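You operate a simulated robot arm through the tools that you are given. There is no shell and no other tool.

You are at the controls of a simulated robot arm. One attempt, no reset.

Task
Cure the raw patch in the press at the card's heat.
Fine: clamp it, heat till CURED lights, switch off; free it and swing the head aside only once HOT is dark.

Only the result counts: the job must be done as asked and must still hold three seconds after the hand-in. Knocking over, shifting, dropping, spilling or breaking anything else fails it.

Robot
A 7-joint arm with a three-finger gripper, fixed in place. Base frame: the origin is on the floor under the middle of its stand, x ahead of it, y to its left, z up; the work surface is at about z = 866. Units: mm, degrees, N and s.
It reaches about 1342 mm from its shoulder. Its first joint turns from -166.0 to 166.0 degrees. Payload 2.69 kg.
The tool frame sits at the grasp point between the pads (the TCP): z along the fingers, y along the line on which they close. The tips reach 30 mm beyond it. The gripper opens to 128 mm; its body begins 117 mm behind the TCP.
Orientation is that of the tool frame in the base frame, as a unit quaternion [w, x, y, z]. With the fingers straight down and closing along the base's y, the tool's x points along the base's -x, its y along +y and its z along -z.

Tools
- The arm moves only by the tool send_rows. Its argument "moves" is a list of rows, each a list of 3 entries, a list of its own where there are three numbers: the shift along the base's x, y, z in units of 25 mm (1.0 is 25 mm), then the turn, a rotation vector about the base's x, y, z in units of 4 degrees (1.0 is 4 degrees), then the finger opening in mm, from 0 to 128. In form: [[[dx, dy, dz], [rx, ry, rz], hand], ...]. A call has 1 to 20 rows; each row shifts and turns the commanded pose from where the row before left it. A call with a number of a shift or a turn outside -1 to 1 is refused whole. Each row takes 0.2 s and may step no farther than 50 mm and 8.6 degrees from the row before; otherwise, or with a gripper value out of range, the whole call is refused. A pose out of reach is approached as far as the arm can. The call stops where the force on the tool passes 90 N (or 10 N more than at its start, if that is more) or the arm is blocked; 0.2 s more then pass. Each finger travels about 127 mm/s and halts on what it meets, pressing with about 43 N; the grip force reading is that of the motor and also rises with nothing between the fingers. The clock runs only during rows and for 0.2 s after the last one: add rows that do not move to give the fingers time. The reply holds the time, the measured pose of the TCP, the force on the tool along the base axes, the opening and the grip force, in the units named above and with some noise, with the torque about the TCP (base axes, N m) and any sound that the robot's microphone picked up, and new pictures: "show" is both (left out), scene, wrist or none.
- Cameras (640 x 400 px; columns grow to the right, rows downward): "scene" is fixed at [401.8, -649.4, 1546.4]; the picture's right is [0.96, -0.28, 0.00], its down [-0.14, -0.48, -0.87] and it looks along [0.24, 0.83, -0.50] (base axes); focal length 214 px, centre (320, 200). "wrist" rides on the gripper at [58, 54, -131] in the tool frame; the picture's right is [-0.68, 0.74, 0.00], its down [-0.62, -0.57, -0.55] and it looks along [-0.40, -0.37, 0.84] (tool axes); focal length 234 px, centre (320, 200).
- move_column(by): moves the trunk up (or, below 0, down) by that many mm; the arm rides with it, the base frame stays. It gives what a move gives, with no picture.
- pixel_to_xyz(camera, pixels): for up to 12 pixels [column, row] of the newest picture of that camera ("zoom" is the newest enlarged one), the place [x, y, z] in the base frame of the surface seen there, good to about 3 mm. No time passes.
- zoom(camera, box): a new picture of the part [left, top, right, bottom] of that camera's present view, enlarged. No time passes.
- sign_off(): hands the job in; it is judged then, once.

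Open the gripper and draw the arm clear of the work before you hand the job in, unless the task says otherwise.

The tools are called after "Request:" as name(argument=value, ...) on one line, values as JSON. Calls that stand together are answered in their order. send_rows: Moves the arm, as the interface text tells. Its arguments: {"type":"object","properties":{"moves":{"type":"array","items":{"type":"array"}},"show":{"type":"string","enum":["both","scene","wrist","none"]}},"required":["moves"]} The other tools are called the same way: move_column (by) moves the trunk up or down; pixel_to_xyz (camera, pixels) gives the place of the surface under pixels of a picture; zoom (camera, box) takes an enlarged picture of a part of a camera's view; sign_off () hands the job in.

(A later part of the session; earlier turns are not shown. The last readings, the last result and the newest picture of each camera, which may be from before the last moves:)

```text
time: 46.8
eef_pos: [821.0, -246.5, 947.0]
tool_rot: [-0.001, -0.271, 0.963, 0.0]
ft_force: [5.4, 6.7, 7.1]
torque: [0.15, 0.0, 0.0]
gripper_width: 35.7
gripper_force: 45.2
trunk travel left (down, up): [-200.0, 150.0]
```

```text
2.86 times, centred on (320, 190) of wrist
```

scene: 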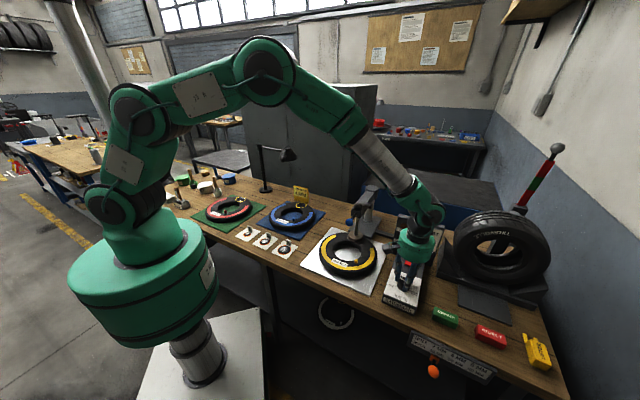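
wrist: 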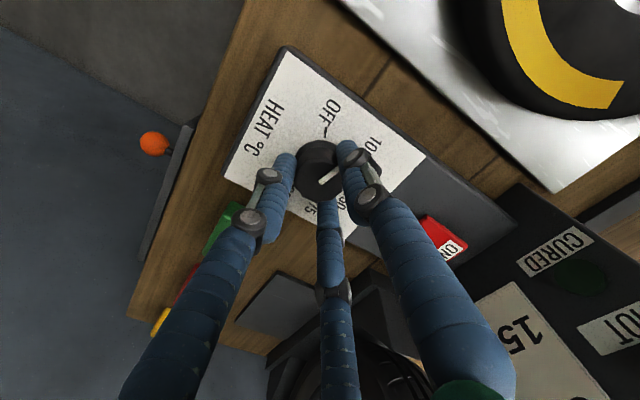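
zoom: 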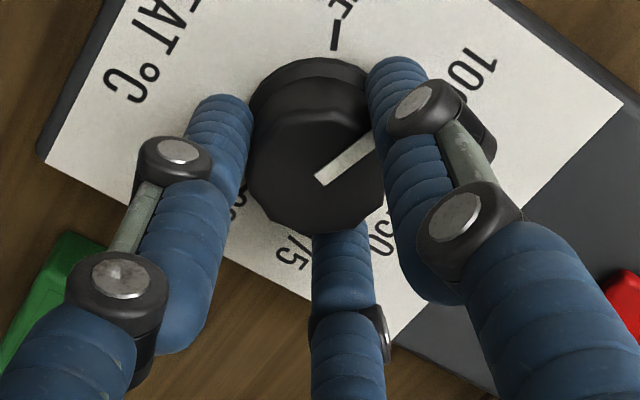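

The pointer follows the gripper exactly. I turn a further 80° clockwise.

Request:
send_rows(moves=[[[0, 0, 0], [0, 0, -1], 28], [[0, 0, 0], [0, 0, -1], 28], [[0, 0, 0], [0, 0, -1], 28], [[0, 0, 0], [0, 0, -1], 28], [[0, 0, 0], [0, 0, -1], 28], [[0, 0, 0], [0, 0, -1], 28], [[0, 0, 0], [0, 0, -1], 28], [[0, 0, 0], [0, 0, -1], 28], [[0, 0, 0], [0, 0, -1], 28], [[0, 0, 0], [0, 0, -1], 28], [[0, 0, 0], [0, 0, -1], 28], [[0, 0, 0], [0, 0, -1], 28], [[0, 0, 0], [0, 0, -1], 28], [[0, 0, 0], [0, 0, -1], 28], [[0, 0, 0], [0, 0, -1], 28], [[0, 0, 0], [0, 0, -1], 28], [[0, 0, 0], [0, 0, -1], 28], [[0, 0, 0], [0, 0, -1], 28], [[0, 0, 0], [0, 0, -1], 28], [[0, 0, 0], [0, 0, -1], 28]], show="both")

Request:
zoom(camera="wrist", box=[220, 120, 420, 260])

```text
time: 51.0
eef_pos: [820.1, -246.2, 947.3]
tool_rot: [0.0, 0.411, 0.912, -0.001]
ft_force: [24.2, 6.8, -3.4]
torque: [0.08, -0.83, -0.02]
gripper_width: 35.7
gripper_force: 45.2
trunk travel left (down, up): [-200.0, 150.0]
```

scene: 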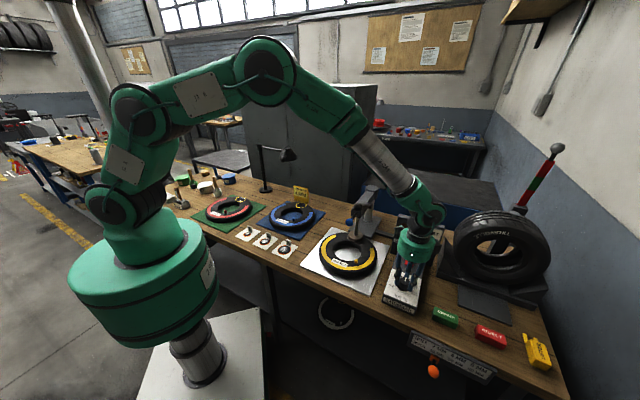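
wrist: 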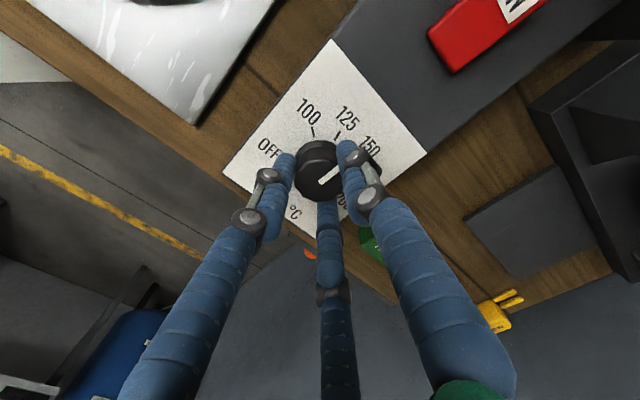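

```text
2.86 times, centred on (320, 190) of wrist
```

zoom: 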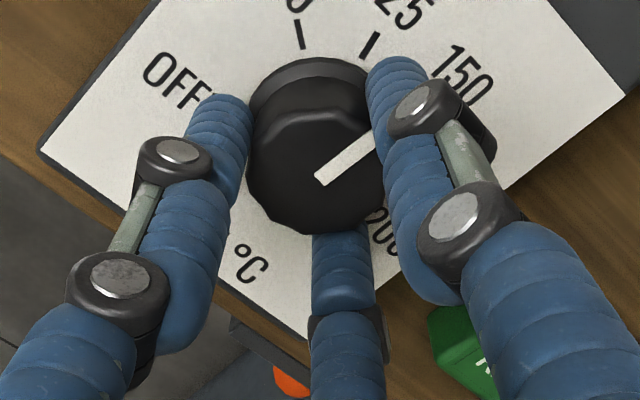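

120° done with no slip. I turn the last 20°, then open and rise a little to read the pointer.

Request:
send_rows(moves=[[[0, 0, 0], [0, 0, -1], 28], [[0, 0, 0], [0, 0, -1], 28], [[0, 0, 0], [0, 0, -1], 28], [[0, 0, 0], [0, 0, -1], 28], [[0, 0, 0], [0, 0, -1], 28], [[0, 0, 0], [0, 0, 0], 28], [[0, 0, 0], [0, 0, 0], 45], [[0, 0, 0], [0, 0, 0], 60], [[0, 0, 0], [0, 0, 0], 70], [[0, 0, 0.8], [0, 0, 0], 70], [[0, 0, 0.8], [0, 0, 0], 70], [[0, 0, 0.8], [0, 0, 0], 70], [[0, 0, 0.8], [0, 0, 0], 70]], show="both")

Request:
zoom(camera="wrist", box=[240, 80, 400, 180])

```text
time: 53.8
eef_pos: [817.7, -245.3, 1025.3]
tool_rot: [0.001, 0.563, 0.827, 0.0]
ft_force: [-0.7, 0.5, 0.2]
torque: [-0.03, 0.01, 0.02]
gripper_width: 70.1
gripper_force: 0.1
trunk travel left (down, up): [-200.0, 150.0]
```

scene: 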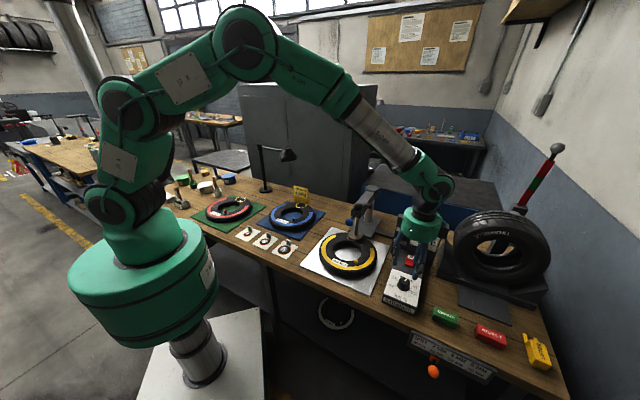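
wrist: 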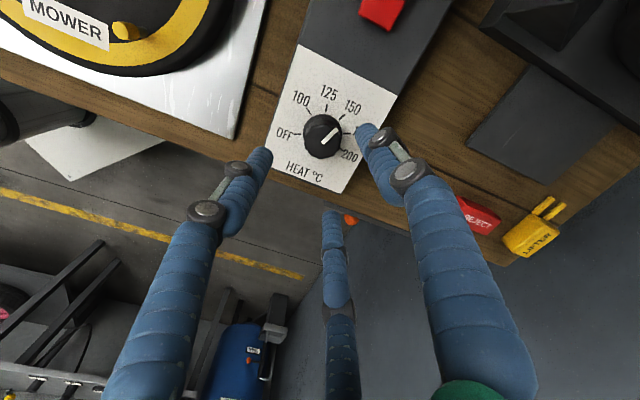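

```text
4.00 times, centred on (320, 130) of wrist
```

zoom: 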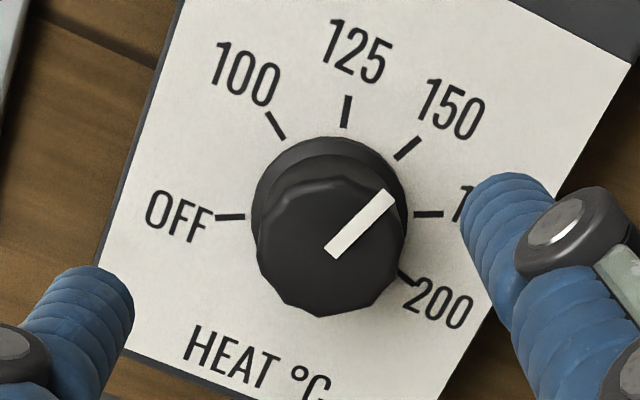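

The pointer is close to 150, maybe ~4° short. I zoom in more to measure it accurately.

Request:
zoom(camera="wrist", box=[295, 100, 355, 160])

Request:
zoom(camera="scene", box=[382, 265, 422, 305])

Request:
zoom(camera="scene", box=[370, 190, 460, 320])

```text
6.67 times, centred on (325, 130) of wrist
```

zoom: 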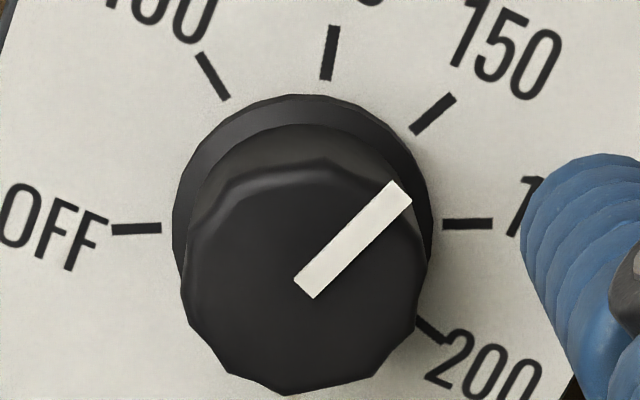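

```text
10.00 times, centred on (402, 285) of scene
```

zoom: 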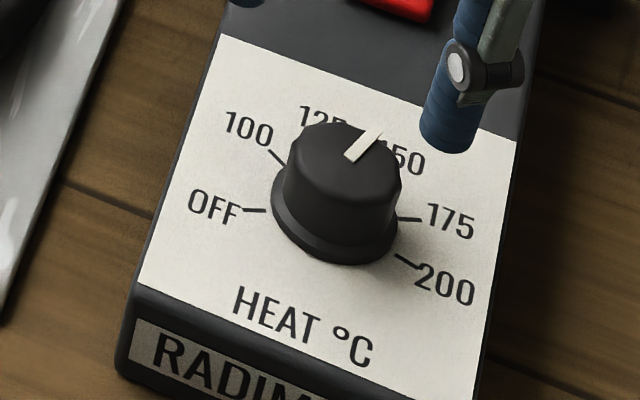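

```text
3.08 times, centred on (415, 255) of scene
```

zoom: 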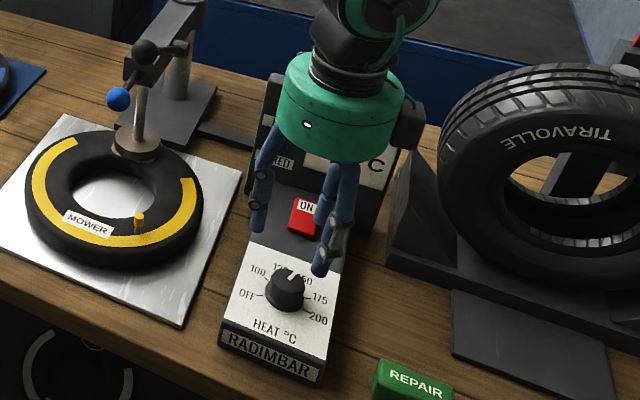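

The pointer reads within ~2° of the 150 mark (≈149 °C), good. Next I prepare to press the rocker's raised ON end: rise, turn the gripper +80° so one finger faces the front, and close the fingers.

Request:
send_rows(moves=[[[0, 0, 0.8], [0, 0, 1], 70], [[0, 0, 0.8], [0, 0, 1], 70], [[0, 0, 0.8], [0, 0, 1], 50], [[0, 0, 0.8], [0, 0, 1], 30], [[0, 0, 0.8], [0, 0, 1], 10], [[0, 0, 0], [0, 0, 1], 0], [[0, 0, 0], [0, 0, 1], 0], [[0, 0, 0], [0, 0, 1], 0], [[0, 0, 0], [0, 0, 1], 0], [[0, 0, 0], [0, 0, 1], 0], [[0, 0, 0], [0, 0, 1], 0], [[0, 0, 0], [0, 0, 1], 0], [[0, 0, 0], [0, 0, 1], 0], [[0, 0, 0], [0, 0, 1], 0], [[0, 0, 0], [0, 0, 1], 0], [[0, 0, 0], [0, 0, 1], 0], [[0, 0, 0], [0, 0, 1], 0], [[0, 0, 0], [0, 0, 1], 0], [[0, 0, 0], [0, 0, 1], 0], [[0, 0, 0], [0, 0, 1], 0]], show="both")

Request:
zoom(camera="scene", box=[370, 200, 460, 320])

```text
time: 58.0
eef_pos: [820.6, -246.3, 1125.7]
tool_rot: [0.001, -0.102, 0.995, 0.0]
ft_force: [0.4, 0.6, 0.5]
torque: [0.02, 0.02, -0.02]
gripper_width: 2.2
gripper_force: 31.2
trunk travel left (down, up): [-200.0, 150.0]
```

scene: 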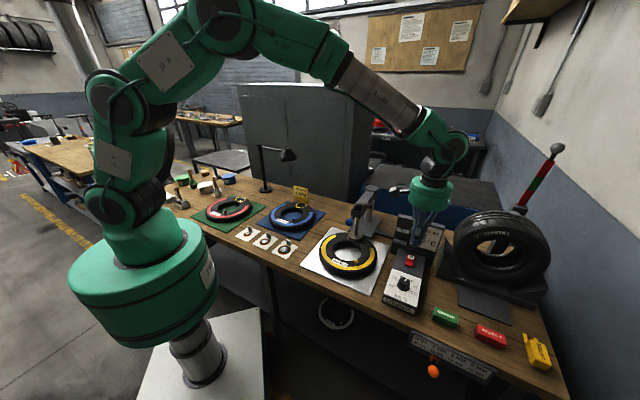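
wrist: 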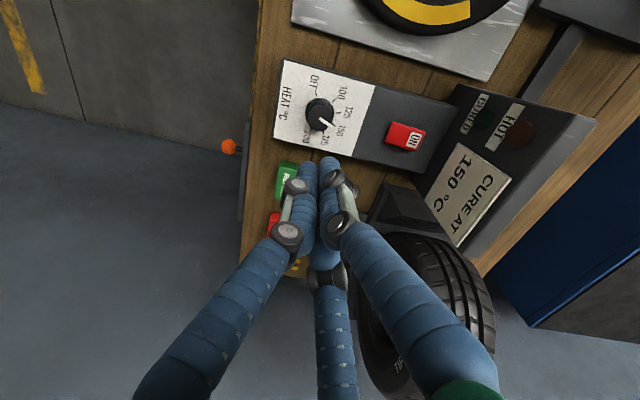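

```text
3.33 times, centred on (415, 260) of scene
```

zoom: 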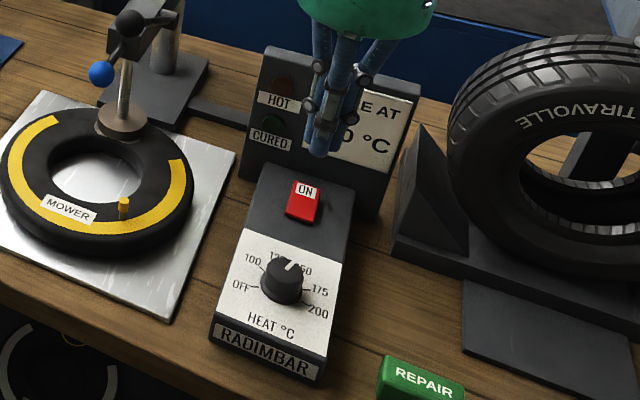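

From here both cameras see the dial, switch and lamps clearly. I measure the switch corners and re-read the dial from this wrist view.

Request:
zoom(camera="wrist", box=[270, 60, 370, 160])

Request:
zoom(camera="wrist", box=[370, 80, 530, 180])

Request:
pixel_to_xyz(camera="wrist", pixels=[[389, 122], [386, 142], [415, 151], [418, 143], [425, 128], [392, 132], [405, 136], [415, 140], [440, 170], [455, 130], [480, 108], [516, 135]])

```text
4.00 times, centred on (320, 110) of wrist
```

zoom: 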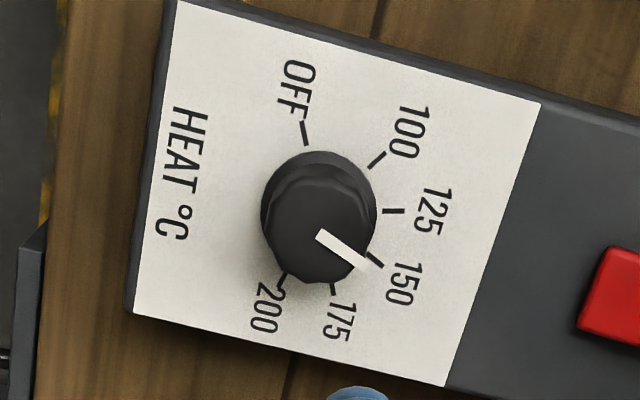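

```text
4.00 times, centred on (450, 130) of wrist
```

zoom: 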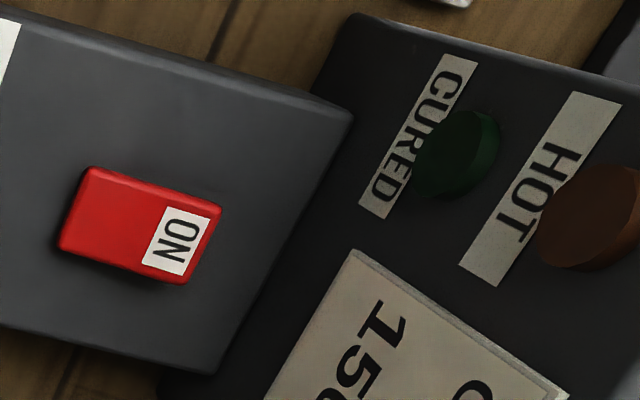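

```text
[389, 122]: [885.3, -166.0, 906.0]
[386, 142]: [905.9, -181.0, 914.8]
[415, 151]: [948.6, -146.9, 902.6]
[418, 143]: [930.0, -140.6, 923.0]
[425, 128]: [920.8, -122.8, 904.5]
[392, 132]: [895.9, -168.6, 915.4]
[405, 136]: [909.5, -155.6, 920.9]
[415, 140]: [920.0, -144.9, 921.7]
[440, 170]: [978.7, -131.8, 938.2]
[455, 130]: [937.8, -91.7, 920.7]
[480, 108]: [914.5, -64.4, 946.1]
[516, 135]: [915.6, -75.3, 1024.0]
```

The ON end of the rocker is at about (925,-144,923), with the plate ~45 mm behind it. I approach with the tool tilted 30° (gripper leaning to the front) so that a single fingertip presses it.

Request:
send_rows(moves=[[[0.522, 0.512, 0], [0.666, -0.656, 0], 0], [[0.522, 0.512, 0], [0.666, -0.656, 0], 0], [[0.522, 0.512, 0], [0.666, -0.656, 0], 0], [[0.522, 0.512, 0], [0.666, -0.656, 0], 0], [[0.522, 0.512, -0.4], [0.666, -0.656, 0], 0], [[0.522, 0.512, -0.6], [0.666, -0.656, 0], 0], [[0.522, 0.512, -0.8], [0.666, -0.656, 0], 0], [[0.522, 0.512, -0.8], [0.666, -0.656, 0], 0]], show="both")

Request:
zoom(camera="scene", box=[370, 190, 460, 310])

```text
time: 59.8
eef_pos: [924.7, -146.0, 1062.8]
tool_rot: [0.2, -0.097, 0.961, 0.165]
ft_force: [0.4, 0.8, 0.0]
torque: [0.0, 0.0, 0.02]
gripper_width: 2.0
gripper_force: 31.1
trunk travel left (down, up): [-200.0, 150.0]
```

scene: 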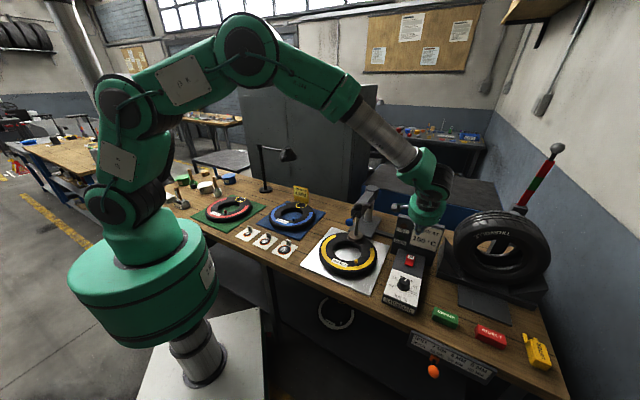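
wrist: 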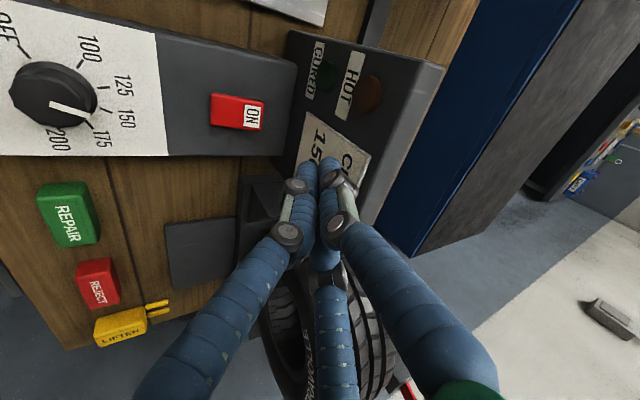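

```text
3.33 times, centred on (415, 250) of scene
```

zoom: 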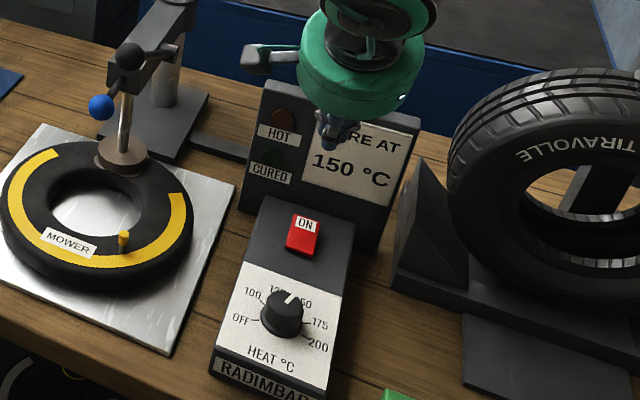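

Tilt is right (tool z = (0.35,0.36,-0.87)). I descend to a few mm above the rocker.

Request:
send_rows(moves=[[[0, 0.02, -0.8], [0, 0, 0], 0], [[0, 0.02, -0.8], [0, 0, 0], 0], [[0, 0, -0.8], [0, 0, 0], 0], [[0, 0, -0.8], [0, 0, 0], 0], [[0, 0, -0.5], [0, 0, 0], 0]], show="both")

Request:
zoom(camera="scene", box=[380, 210, 440, 280])

Request:
zoom(camera="wrist", box=[220, 90, 420, 230])

```text
time: 61.0
eef_pos: [923.8, -144.8, 967.8]
tool_rot: [0.198, -0.097, 0.961, 0.165]
ft_force: [0.4, -0.3, -0.1]
torque: [0.01, 0.02, 0.04]
gripper_width: 2.3
gripper_force: 31.2
trunk travel left (down, up): [-200.0, 150.0]
```

scene: 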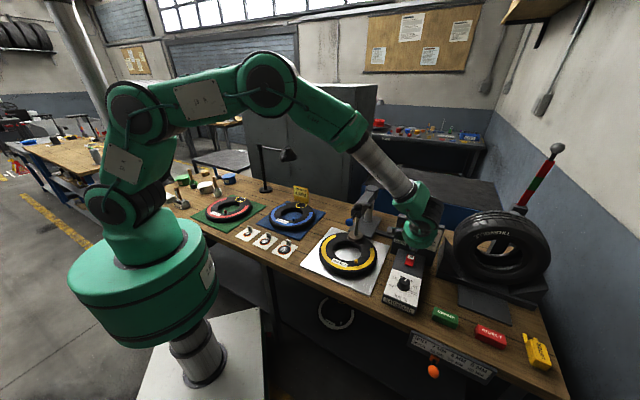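
wrist: 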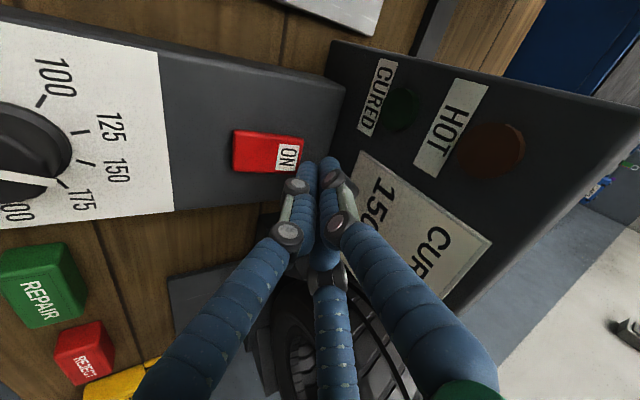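

```text
5.71 times, centred on (410, 245) of scene
```

zoom: 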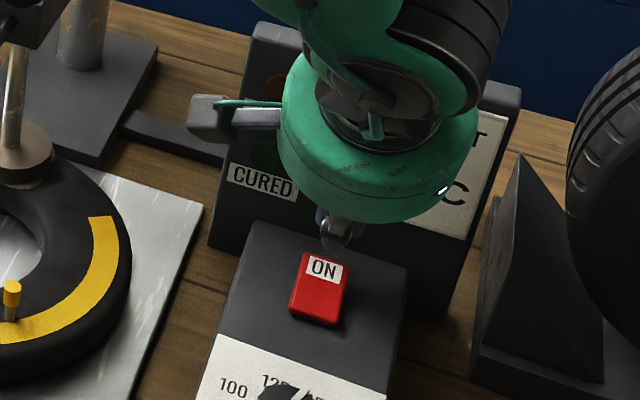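

```text
2.86 times, centred on (320, 160) of wrist
```

zoom: 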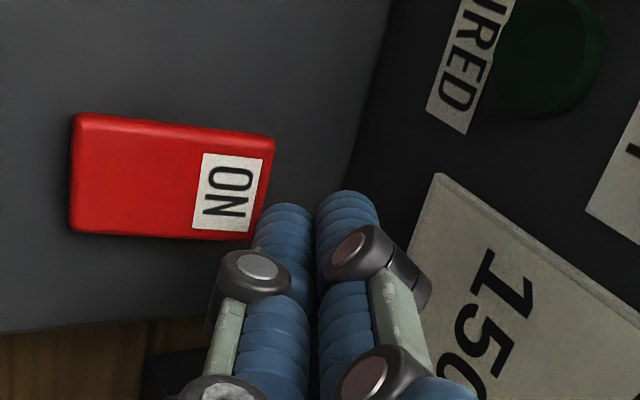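

The fingertip is about 9 mm above the ON label, and the wrist camera can see both lamps. I press down in 4 mm steps.

Request:
send_rows(moves=[[[0, 0, -0.16], [0, 0, 0], 0], [[0, 0, -0.16], [0, 0, 0], 0], [[0, 0, -0.16], [0, 0, 0], 0], [[0, 0, -0.16], [0, 0, 0], 0]], show="wrist")

Request:
zoom(camera="wrist", box=[220, 90, 420, 230])

```text
time: 62.0
eef_pos: [924.3, -144.1, 954.4]
tool_rot: [0.198, -0.097, 0.962, 0.163]
ft_force: [-0.4, -0.5, 0.4]
torque: [-0.01, -0.01, -0.01]
gripper_width: 2.1
gripper_force: 31.3
trunk travel left (down, up): [-200.0, 150.0]
```

wrist: 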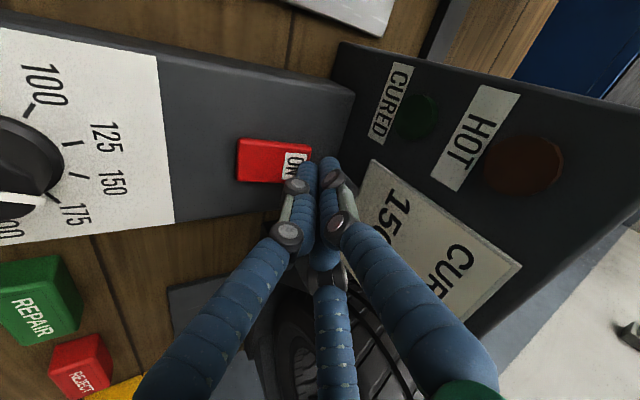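

```text
2.86 times, centred on (320, 160) of wrist
```

zoom: 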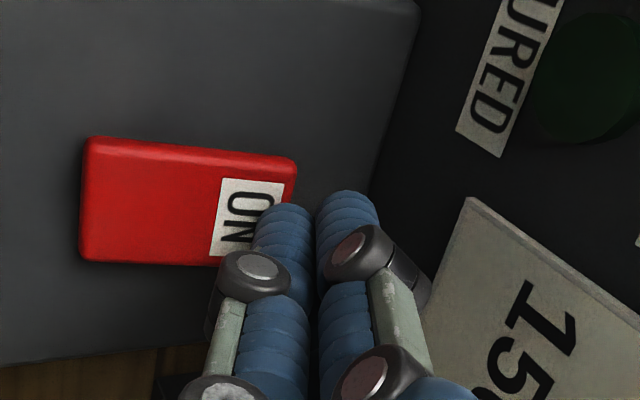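

No contact yet; the label keeps moving under the fingertip as expected. I continue down.

Request:
send_rows(moves=[[[0, 0, -0.16], [0, 0, 0], 0], [[0, 0, -0.16], [0, 0, 0], 0]], show="wrist")

Request:
zoom(camera="wrist", box=[220, 90, 420, 230])

```text
time: 62.6
eef_pos: [924.7, -143.4, 946.5]
tool_rot: [0.2, -0.097, 0.961, 0.164]
ft_force: [-3.2, 1.2, 13.4]
torque: [0.02, 0.12, 0.05]
gripper_width: 2.2
gripper_force: 31.3
trunk travel left (down, up): [-200.0, 150.0]
```

wrist: 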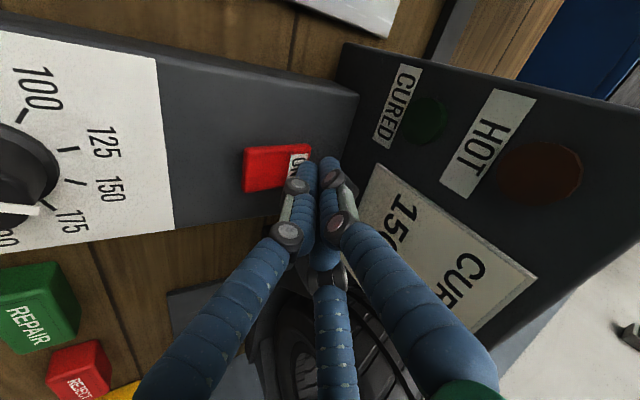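

```text
2.86 times, centred on (320, 160) of wrist
```

zoom: 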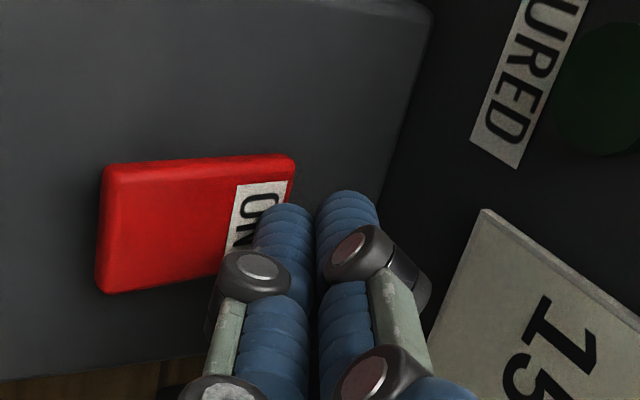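

The rocker has tipped (front end now raised) with 13 N. I press 3 mm more to make sure it latches, then check the lamps.

Request:
send_rows(moves=[[[0, 0, -0.12], [0, 0, 0], 0]], show="wrist")

Request:
zoom(camera="wrist", box=[220, 90, 420, 230])

Request:
zoom(camera="wrist", box=[360, 60, 600, 220])

```text
time: 63.0
eef_pos: [925.8, -143.2, 947.1]
tool_rot: [0.202, -0.099, 0.961, 0.164]
ft_force: [-6.2, 2.8, 34.7]
torque: [0.1, 0.24, 0.16]
gripper_width: 1.8
gripper_force: 31.6
trunk travel left (down, up): [-200.0, 150.0]
```

wrist: 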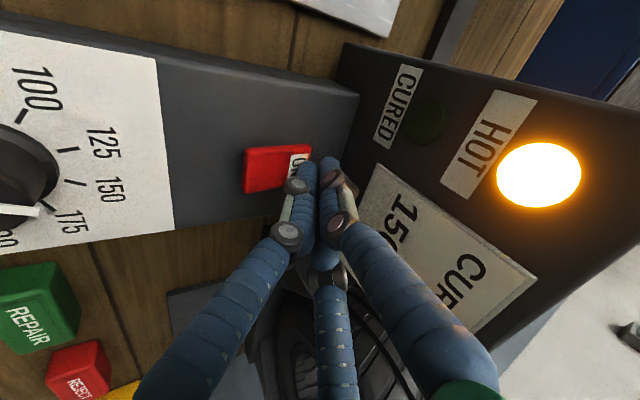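

```text
2.86 times, centred on (320, 160) of wrist
```

zoom: 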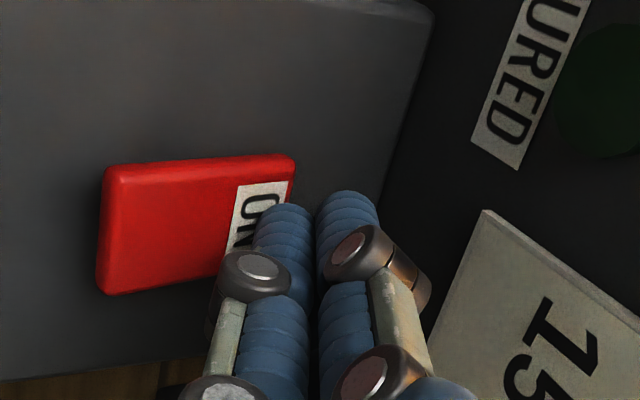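

```text
2.50 times, centred on (480, 140) of wrist
```

zoom: 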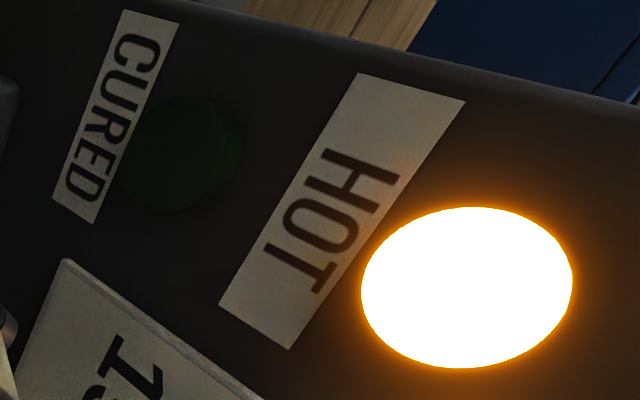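

HOT is lit: heating is on. I lift off and move back along the rocker to hover over its now-raised front (OFF) end, keeping the lamps in the wrist view.

Request:
send_rows(moves=[[[0, 0, 0.5], [0, 0, 0], 0], [[0, 0, 0.6], [0, 0, 0], 0], [[-0.46, -0.48, 0], [0, 0, 0], 0], [[-0.46, -0.48, 0], [0, 0, 0], 0]], show="both")

Request:
zoom(camera="wrist", box=[220, 90, 420, 230])

```text
time: 64.0
eef_pos: [901.7, -168.4, 969.2]
tool_rot: [0.198, -0.098, 0.961, 0.165]
ft_force: [0.1, -0.4, 0.6]
torque: [0.0, 0.0, -0.01]
gripper_width: 2.0
gripper_force: 31.9
trunk travel left (down, up): [-200.0, 150.0]
```

scene: 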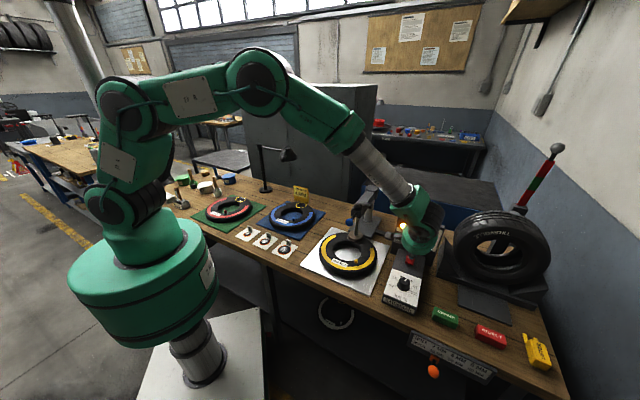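
wrist: 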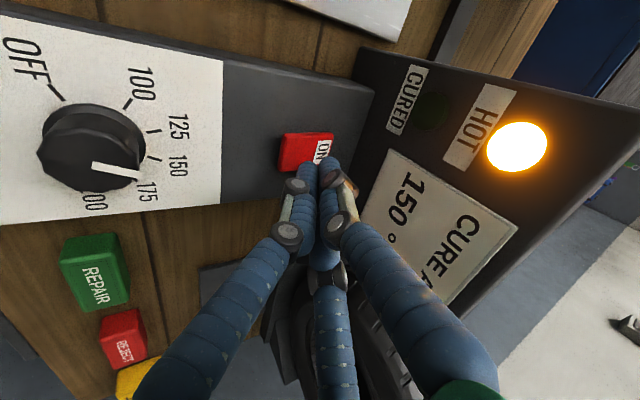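

```text
2.86 times, centred on (320, 160) of wrist
```

zoom: 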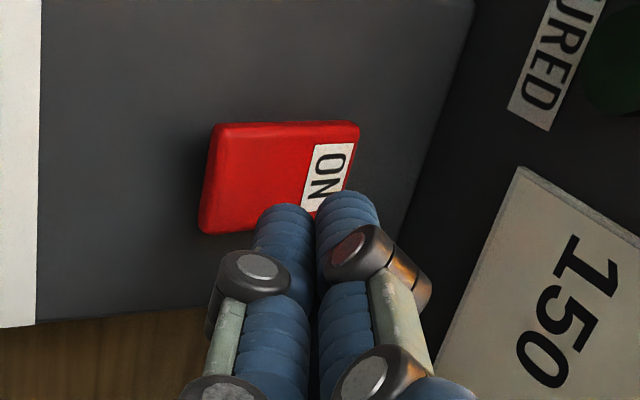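

HOT is on, CURED dark. I shift 8 mm further toward the rocker's front end and wait, polling the CURED lamp at wrist (432,110).

Request:
send_rows(moves=[[[-0.22, -0.23, 0], [0, 0, 0], 0], [[0, 0, 0], [0, 0, 0], 0], [[0, 0, 0], [0, 0, 0], 0]], show="wrist")

```text
time: 64.8
eef_pos: [897.7, -173.3, 969.5]
tool_rot: [0.197, -0.097, 0.962, 0.165]
ft_force: [-0.8, 0.0, 0.2]
torque: [-0.03, -0.02, 0.01]
gripper_width: 2.2
gripper_force: 31.9
trunk travel left (down, up): [-200.0, 150.0]
```

wrist: 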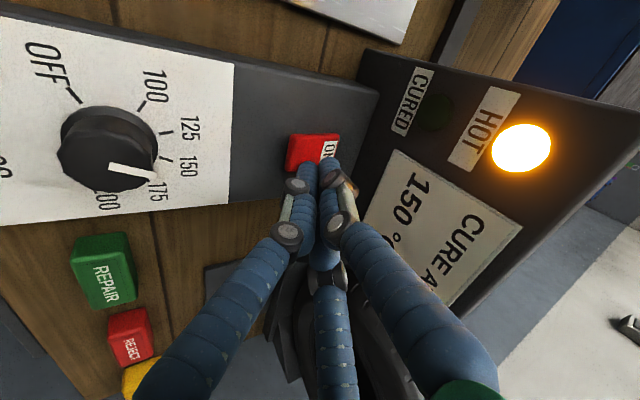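

A ray check puts the pointer within ~1° of the 150 tick, fine. CURED still dark; I keep waiting.

Request:
send_rows(moves=[[[0, 0, 0], [0, 0, 0], 0], [[0, 0, 0], [0, 0, 0], 0], [[0, 0, 0], [0, 0, 0], 0], [[0, 0, 0], [0, 0, 0], 0]], show="wrist")

```text
time: 65.8
eef_pos: [898.2, -173.3, 969.4]
tool_rot: [0.198, -0.097, 0.961, 0.165]
ft_force: [0.5, -0.3, 0.1]
torque: [-0.01, -0.02, 0.04]
gripper_width: 2.2
gripper_force: 31.2
trunk travel left (down, up): [-200.0, 150.0]
```

wrist: 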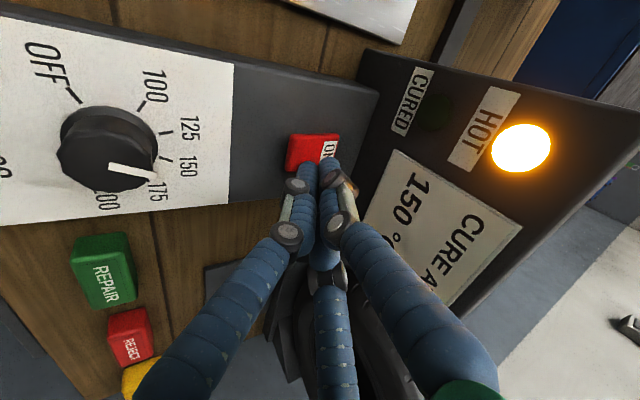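

CURED at wrist (432,112) is still dark, HOT lit. I keep waiting.

Request:
send_rows(moves=[[[0, 0, 0], [0, 0, 0], 0], [[0, 0, 0], [0, 0, 0], 0], [[0, 0, 0], [0, 0, 0], 0], [[0, 0, 0], [0, 0, 0], 0], [[0, 0, 0], [0, 0, 0], 0]], show="wrist")

```text
time: 67.0
eef_pos: [897.6, -173.1, 969.3]
tool_rot: [0.199, -0.097, 0.961, 0.165]
ft_force: [-0.7, -0.1, 0.5]
torque: [-0.01, 0.0, -0.02]
gripper_width: 2.2
gripper_force: 31.1
trunk travel left (down, up): [-200.0, 150.0]
```

wrist: 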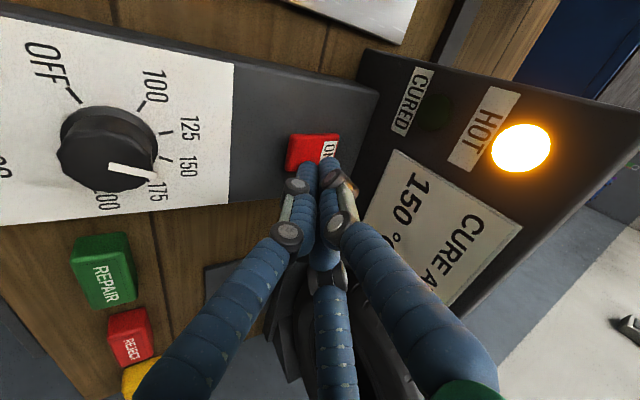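

Still not cured; I wait another second.

Request:
send_rows(moves=[[[0, 0, 0], [0, 0, 0], 0], [[0, 0, 0], [0, 0, 0], 0], [[0, 0, 0], [0, 0, 0], 0], [[0, 0, 0], [0, 0, 0], 0], [[0, 0, 0], [0, 0, 0], 0]], show="wrist")

```text
time: 68.2
eef_pos: [896.8, -173.1, 969.0]
tool_rot: [0.199, -0.097, 0.961, 0.164]
ft_force: [0.6, -0.6, -0.5]
torque: [-0.04, -0.01, 0.01]
gripper_width: 2.1
gripper_force: 31.0
trunk travel left (down, up): [-200.0, 150.0]
```

wrist: 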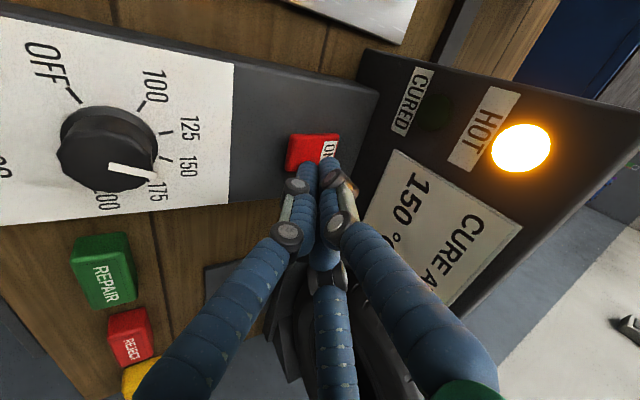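

Same state, CURED dark. Waiting further.

Request:
send_rows(moves=[[[0, 0, 0], [0, 0, 0], 0], [[0, 0, 0], [0, 0, 0], 0], [[0, 0, 0], [0, 0, 0], 0], [[0, 0, 0], [0, 0, 0], 0], [[0, 0, 0], [0, 0, 0], 0], [[0, 0, 0], [0, 0, 0], 0]], show="wrist")

```text
time: 69.6
eef_pos: [896.5, -172.7, 968.3]
tool_rot: [0.198, -0.097, 0.961, 0.164]
ft_force: [0.4, 0.1, -0.1]
torque: [-0.03, -0.02, 0.02]
gripper_width: 2.1
gripper_force: 31.4
trunk travel left (down, up): [-200.0, 150.0]
```

wrist: 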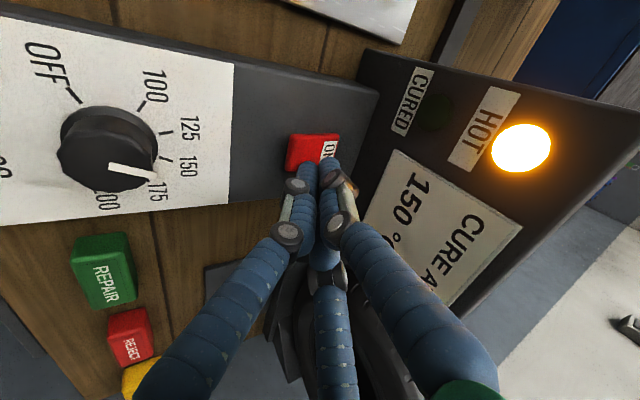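

CURED is still dark after ~7 s of heat. Continuing to wait.

Request:
send_rows(moves=[[[0, 0, 0], [0, 0, 0], 0], [[0, 0, 0], [0, 0, 0], 0], [[0, 0, 0], [0, 0, 0], 0], [[0, 0, 0], [0, 0, 0], 0], [[0, 0, 0], [0, 0, 0], 0], [[0, 0, 0], [0, 0, 0], 0]], show="wrist")

```text
time: 71.0
eef_pos: [896.9, -174.7, 968.5]
tool_rot: [0.198, -0.097, 0.962, 0.164]
ft_force: [0.2, 0.2, -0.8]
torque: [-0.01, 0.01, 0.0]
gripper_width: 2.1
gripper_force: 31.5
trunk travel left (down, up): [-200.0, 150.0]
```

wrist: 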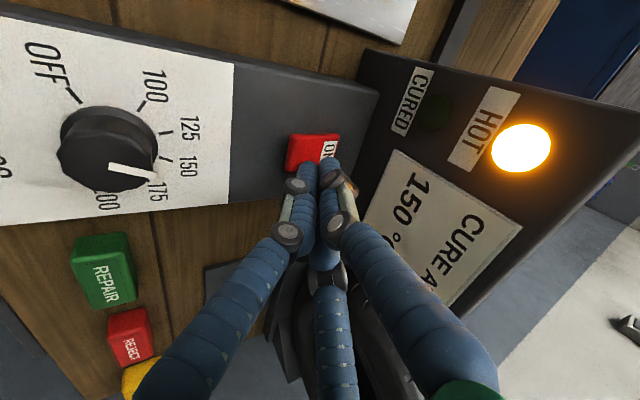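

Still HOT only. I keep waiting.

Request:
send_rows(moves=[[[0, 0, 0], [0, 0, 0], 0], [[0, 0, 0], [0, 0, 0], 0], [[0, 0, 0], [0, 0, 0], 0], [[0, 0, 0], [0, 0, 0], 0], [[0, 0, 0], [0, 0, 0], 0], [[0, 0, 0], [0, 0, 0], 0]], show="wrist")

```text
time: 72.4
eef_pos: [899.1, -173.7, 969.5]
tool_rot: [0.199, -0.097, 0.961, 0.163]
ft_force: [-0.2, 0.3, -0.4]
torque: [0.0, 0.02, 0.0]
gripper_width: 1.6
gripper_force: 31.1
trunk travel left (down, up): [-200.0, 150.0]
```

wrist: 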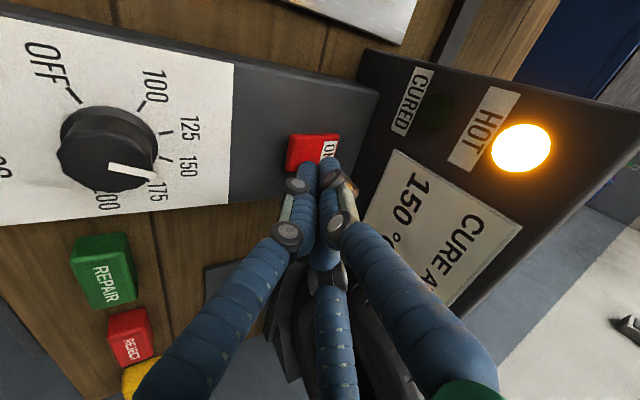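

Ten seconds in, CURED dark. I check the press state in the scene while waiting.

Request:
zoom(camera="scene", box=[325, 180, 425, 260])

Request:
send_rows(moves=[[[0, 0, 0], [0, 0, 0], 0], [[0, 0, 0], [0, 0, 0], 0], [[0, 0, 0], [0, 0, 0], 0], [[0, 0, 0], [0, 0, 0], 0], [[0, 0, 0], [0, 0, 0], 0]], show="wrist")

```text
5.00 times, centred on (375, 220) of scene
```

zoom: 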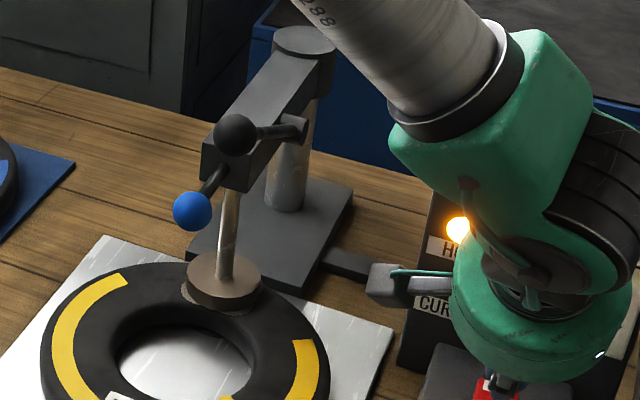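

```text
time: 73.6
eef_pos: [897.4, -173.0, 969.4]
tool_rot: [0.198, -0.098, 0.961, 0.164]
ft_force: [0.4, 0.6, 0.1]
torque: [0.01, -0.02, -0.01]
gripper_width: 2.2
gripper_force: 31.6
trunk travel left (down, up): [-200.0, 150.0]
```

wrist: 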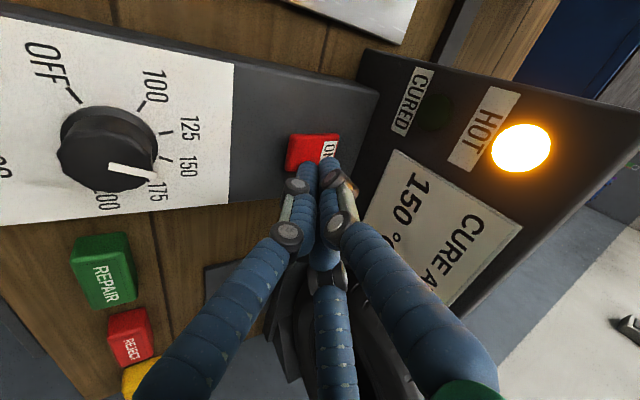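

The press is still clamped, HOT lit. I keep waiting for CURED.

Request:
send_rows(moves=[[[0, 0, 0], [0, 0, 0], 0], [[0, 0, 0], [0, 0, 0], 0], [[0, 0, 0], [0, 0, 0], 0], [[0, 0, 0], [0, 0, 0], 0], [[0, 0, 0], [0, 0, 0], 0], [[0, 0, 0], [0, 0, 0], 0]], show="wrist")

```text
time: 75.0
eef_pos: [898.5, -173.0, 968.7]
tool_rot: [0.198, -0.097, 0.962, 0.164]
ft_force: [0.0, -0.5, 0.1]
torque: [0.02, -0.02, 0.02]
gripper_width: 2.1
gripper_force: 31.2
trunk travel left (down, up): [-200.0, 150.0]
```

wrist: 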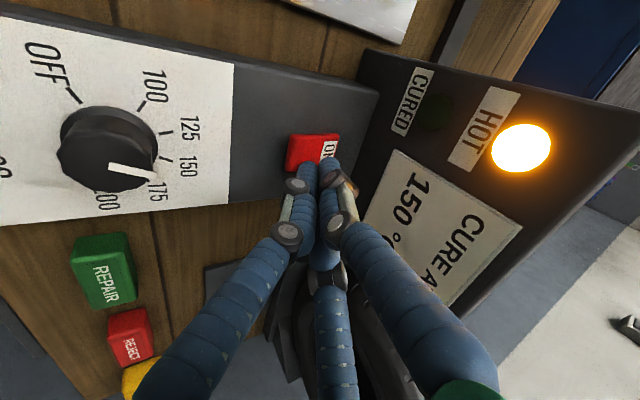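

CURED remains dark at 12 s; waiting on.

Request:
send_rows(moves=[[[0, 0, 0], [0, 0, 0], 0], [[0, 0, 0], [0, 0, 0], 0], [[0, 0, 0], [0, 0, 0], 0], [[0, 0, 0], [0, 0, 0], 0], [[0, 0, 0], [0, 0, 0], 0], [[0, 0, 0], [0, 0, 0], 0]], show="wrist")

```text
time: 76.4
eef_pos: [897.5, -175.2, 969.6]
tool_rot: [0.198, -0.097, 0.961, 0.164]
ft_force: [-0.5, -1.3, -0.3]
torque: [-0.02, 0.04, 0.06]
gripper_width: 2.1
gripper_force: 31.3
trunk travel left (down, up): [-200.0, 150.0]
```

wrist: 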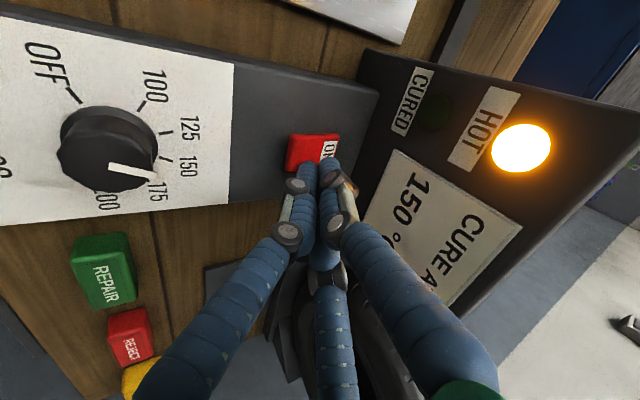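

Nothing new: HOT on, CURED dark. Waiting again.

Request:
send_rows(moves=[[[0, 0, 0], [0, 0, 0], 0], [[0, 0, 0], [0, 0, 0], 0], [[0, 0, 0], [0, 0, 0], 0], [[0, 0, 0], [0, 0, 0], 0], [[0, 0, 0], [0, 0, 0], 0], [[0, 0, 0], [0, 0, 0], 0], [[0, 0, 0], [0, 0, 0], 0]], show="wrist")

```text
time: 78.0
eef_pos: [898.6, -174.2, 969.2]
tool_rot: [0.199, -0.097, 0.962, 0.163]
ft_force: [0.4, -0.2, 0.3]
torque: [0.0, 0.03, -0.02]
gripper_width: 2.2
gripper_force: 31.6
trunk travel left (down, up): [-200.0, 150.0]
```

wrist: 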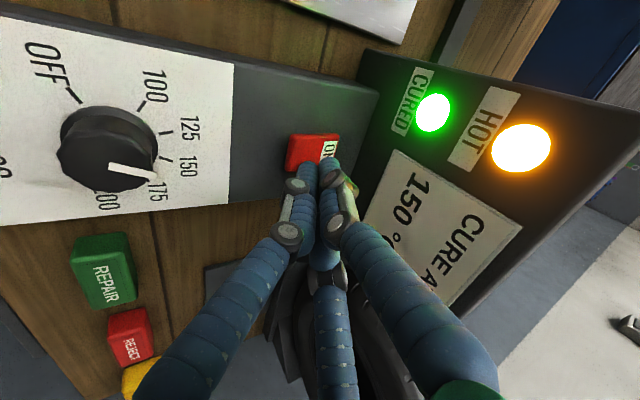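

CURED is lit (wrist (433,112) green). I press the raised front end of the rocker now to switch off.

Request:
send_rows(moves=[[[0, 0, -0.36], [0, 0, 0], 0], [[0, 0, -0.28], [0, 0, 0], 0], [[0, 0, -0.2], [0, 0, 0], 0], [[0, 0, -0.12], [0, 0, 0], 0], [[0, 0, -0.12], [0, 0, 0], 0]], show="wrist")

Request:
zoom(camera="wrist", box=[220, 90, 420, 230])

```text
time: 79.2
eef_pos: [894.9, -175.0, 946.4]
tool_rot: [0.2, -0.099, 0.961, 0.165]
ft_force: [-5.1, 2.1, 13.8]
torque: [0.02, 0.2, 0.05]
gripper_width: 2.1
gripper_force: 31.3
trunk travel left (down, up): [-200.0, 150.0]
```

wrist: 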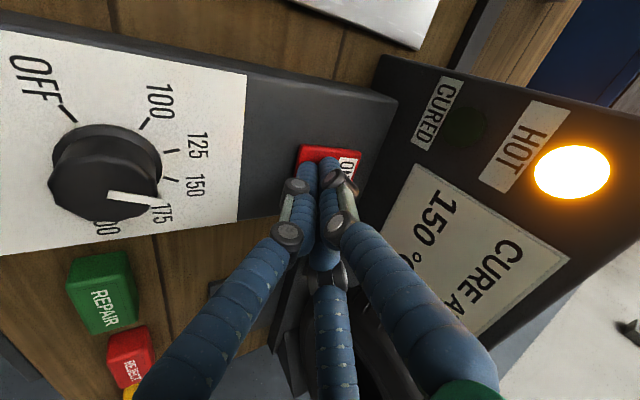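

```text
2.86 times, centred on (320, 160) of wrist
```

zoom: 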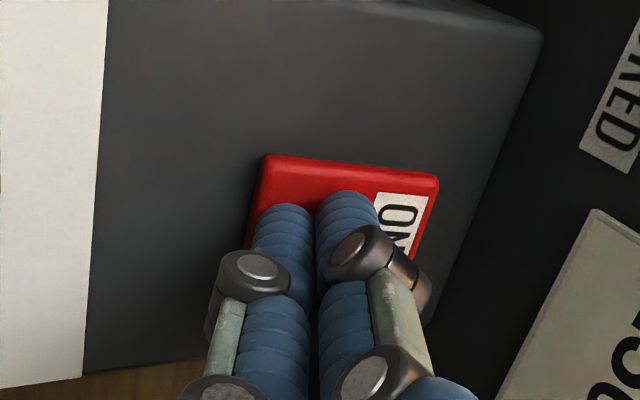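

The rocker is back to OFF (ON end raised), CURED out, HOT still lit while cooling. I lift away, level the tool, and travel to wait above the lever ball.

Request:
send_rows(moves=[[[0, 0, 0.8], [0, 0, 0], 0], [[0, 0, 1], [0, 0, 0], 0], [[-0.3, -0.3, 1], [0, 0, 0], 0], [[-0.3, -0.3, 1], [0, 0, 0], 0], [[-0.3, -0.3, 1], [0, 0, 0], 0], [[-0.81, 0.72, 1], [-0.666, 0.656, 0], 0], [[-0.81, 0.72, 1], [-0.666, 0.656, 0], 0], [[-0.81, 0.72, 1], [-0.666, 0.656, 0], 0], [[-0.81, 0.72, 1], [-0.666, 0.656, 0], 0], [[-0.81, 0.72, 1], [-0.666, 0.656, 0], 0], [[-0.81, 0.72, 1], [-0.666, 0.656, 0], 0], [[-0.81, 0.72, 1], [-0.666, 0.656, 0], 20], [[-0.81, 0.72, 1], [-0.666, 0.656, 0], 40], [[0, 0, 0], [0, 0, 1], 60], [[0, 0, 0], [0, 0, 1], 70]], show="both")

Request:
zoom(camera="scene", box=[340, 180, 440, 280])

```text
time: 82.4
eef_pos: [711.5, -52.3, 1262.6]
tool_rot: [-0.002, -0.17, 0.985, -0.001]
ft_force: [0.2, -0.3, 0.1]
torque: [0.02, 0.02, 0.0]
gripper_width: 70.1
gripper_force: 0.2
trunk travel left (down, up): [-200.0, 150.0]
```

scene: 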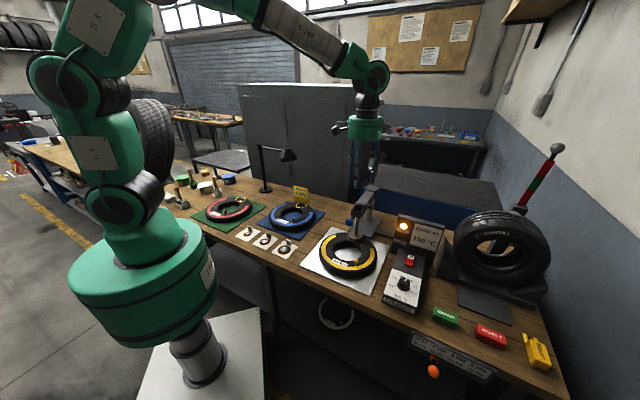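
wrist: 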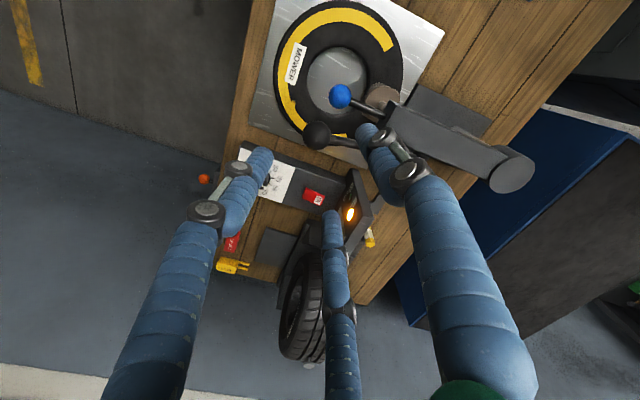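

```text
4.00 times, centred on (390, 230) of scene
```

zoom: 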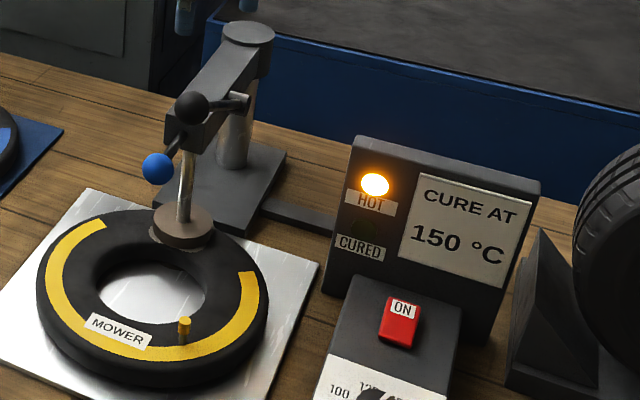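

HOT is still lit at scene (405,219). I hold and wait for it to go dark.

Request:
send_rows(moves=[[[-0.06, -0.14, 0], [0, 0, 0], 70], [[0, 0, 0], [0, 0, 0], 70], [[0, 0, 0], [0, 0, 0], 70], [[0, 0, 0], [0, 0, 0], 70], [[0, 0, 0], [0, 0, 0], 70], [[0, 0, 0], [0, 0, 0], 70], [[0, 0, 0], [0, 0, 0], 70], [[0, 0, 0], [0, 0, 0], 70], [[0, 0, 0], [0, 0, 0], 70], [[0, 0, 0], [0, 0, 0], 70]], show="both")

```text
time: 84.6
eef_pos: [708.4, -56.1, 1261.2]
tool_rot: [0.0, -0.17, 0.985, 0.0]
ft_force: [-0.5, 0.4, 0.1]
torque: [-0.05, 0.0, -0.03]
gripper_width: 69.8
gripper_force: 0.2
trunk travel left (down, up): [-200.0, 150.0]
```

scene: 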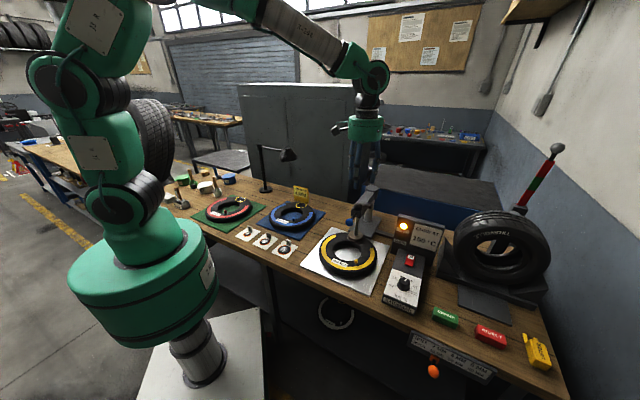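
wrist: 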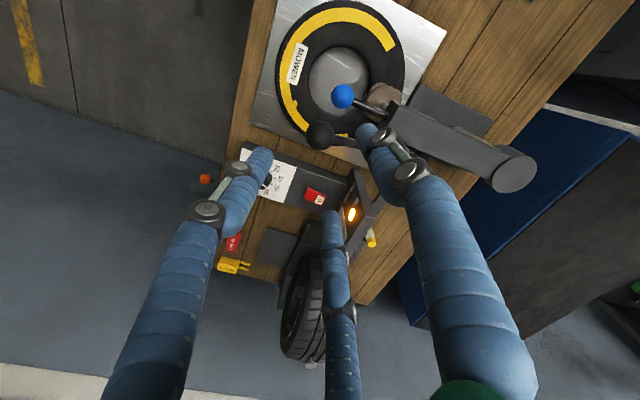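

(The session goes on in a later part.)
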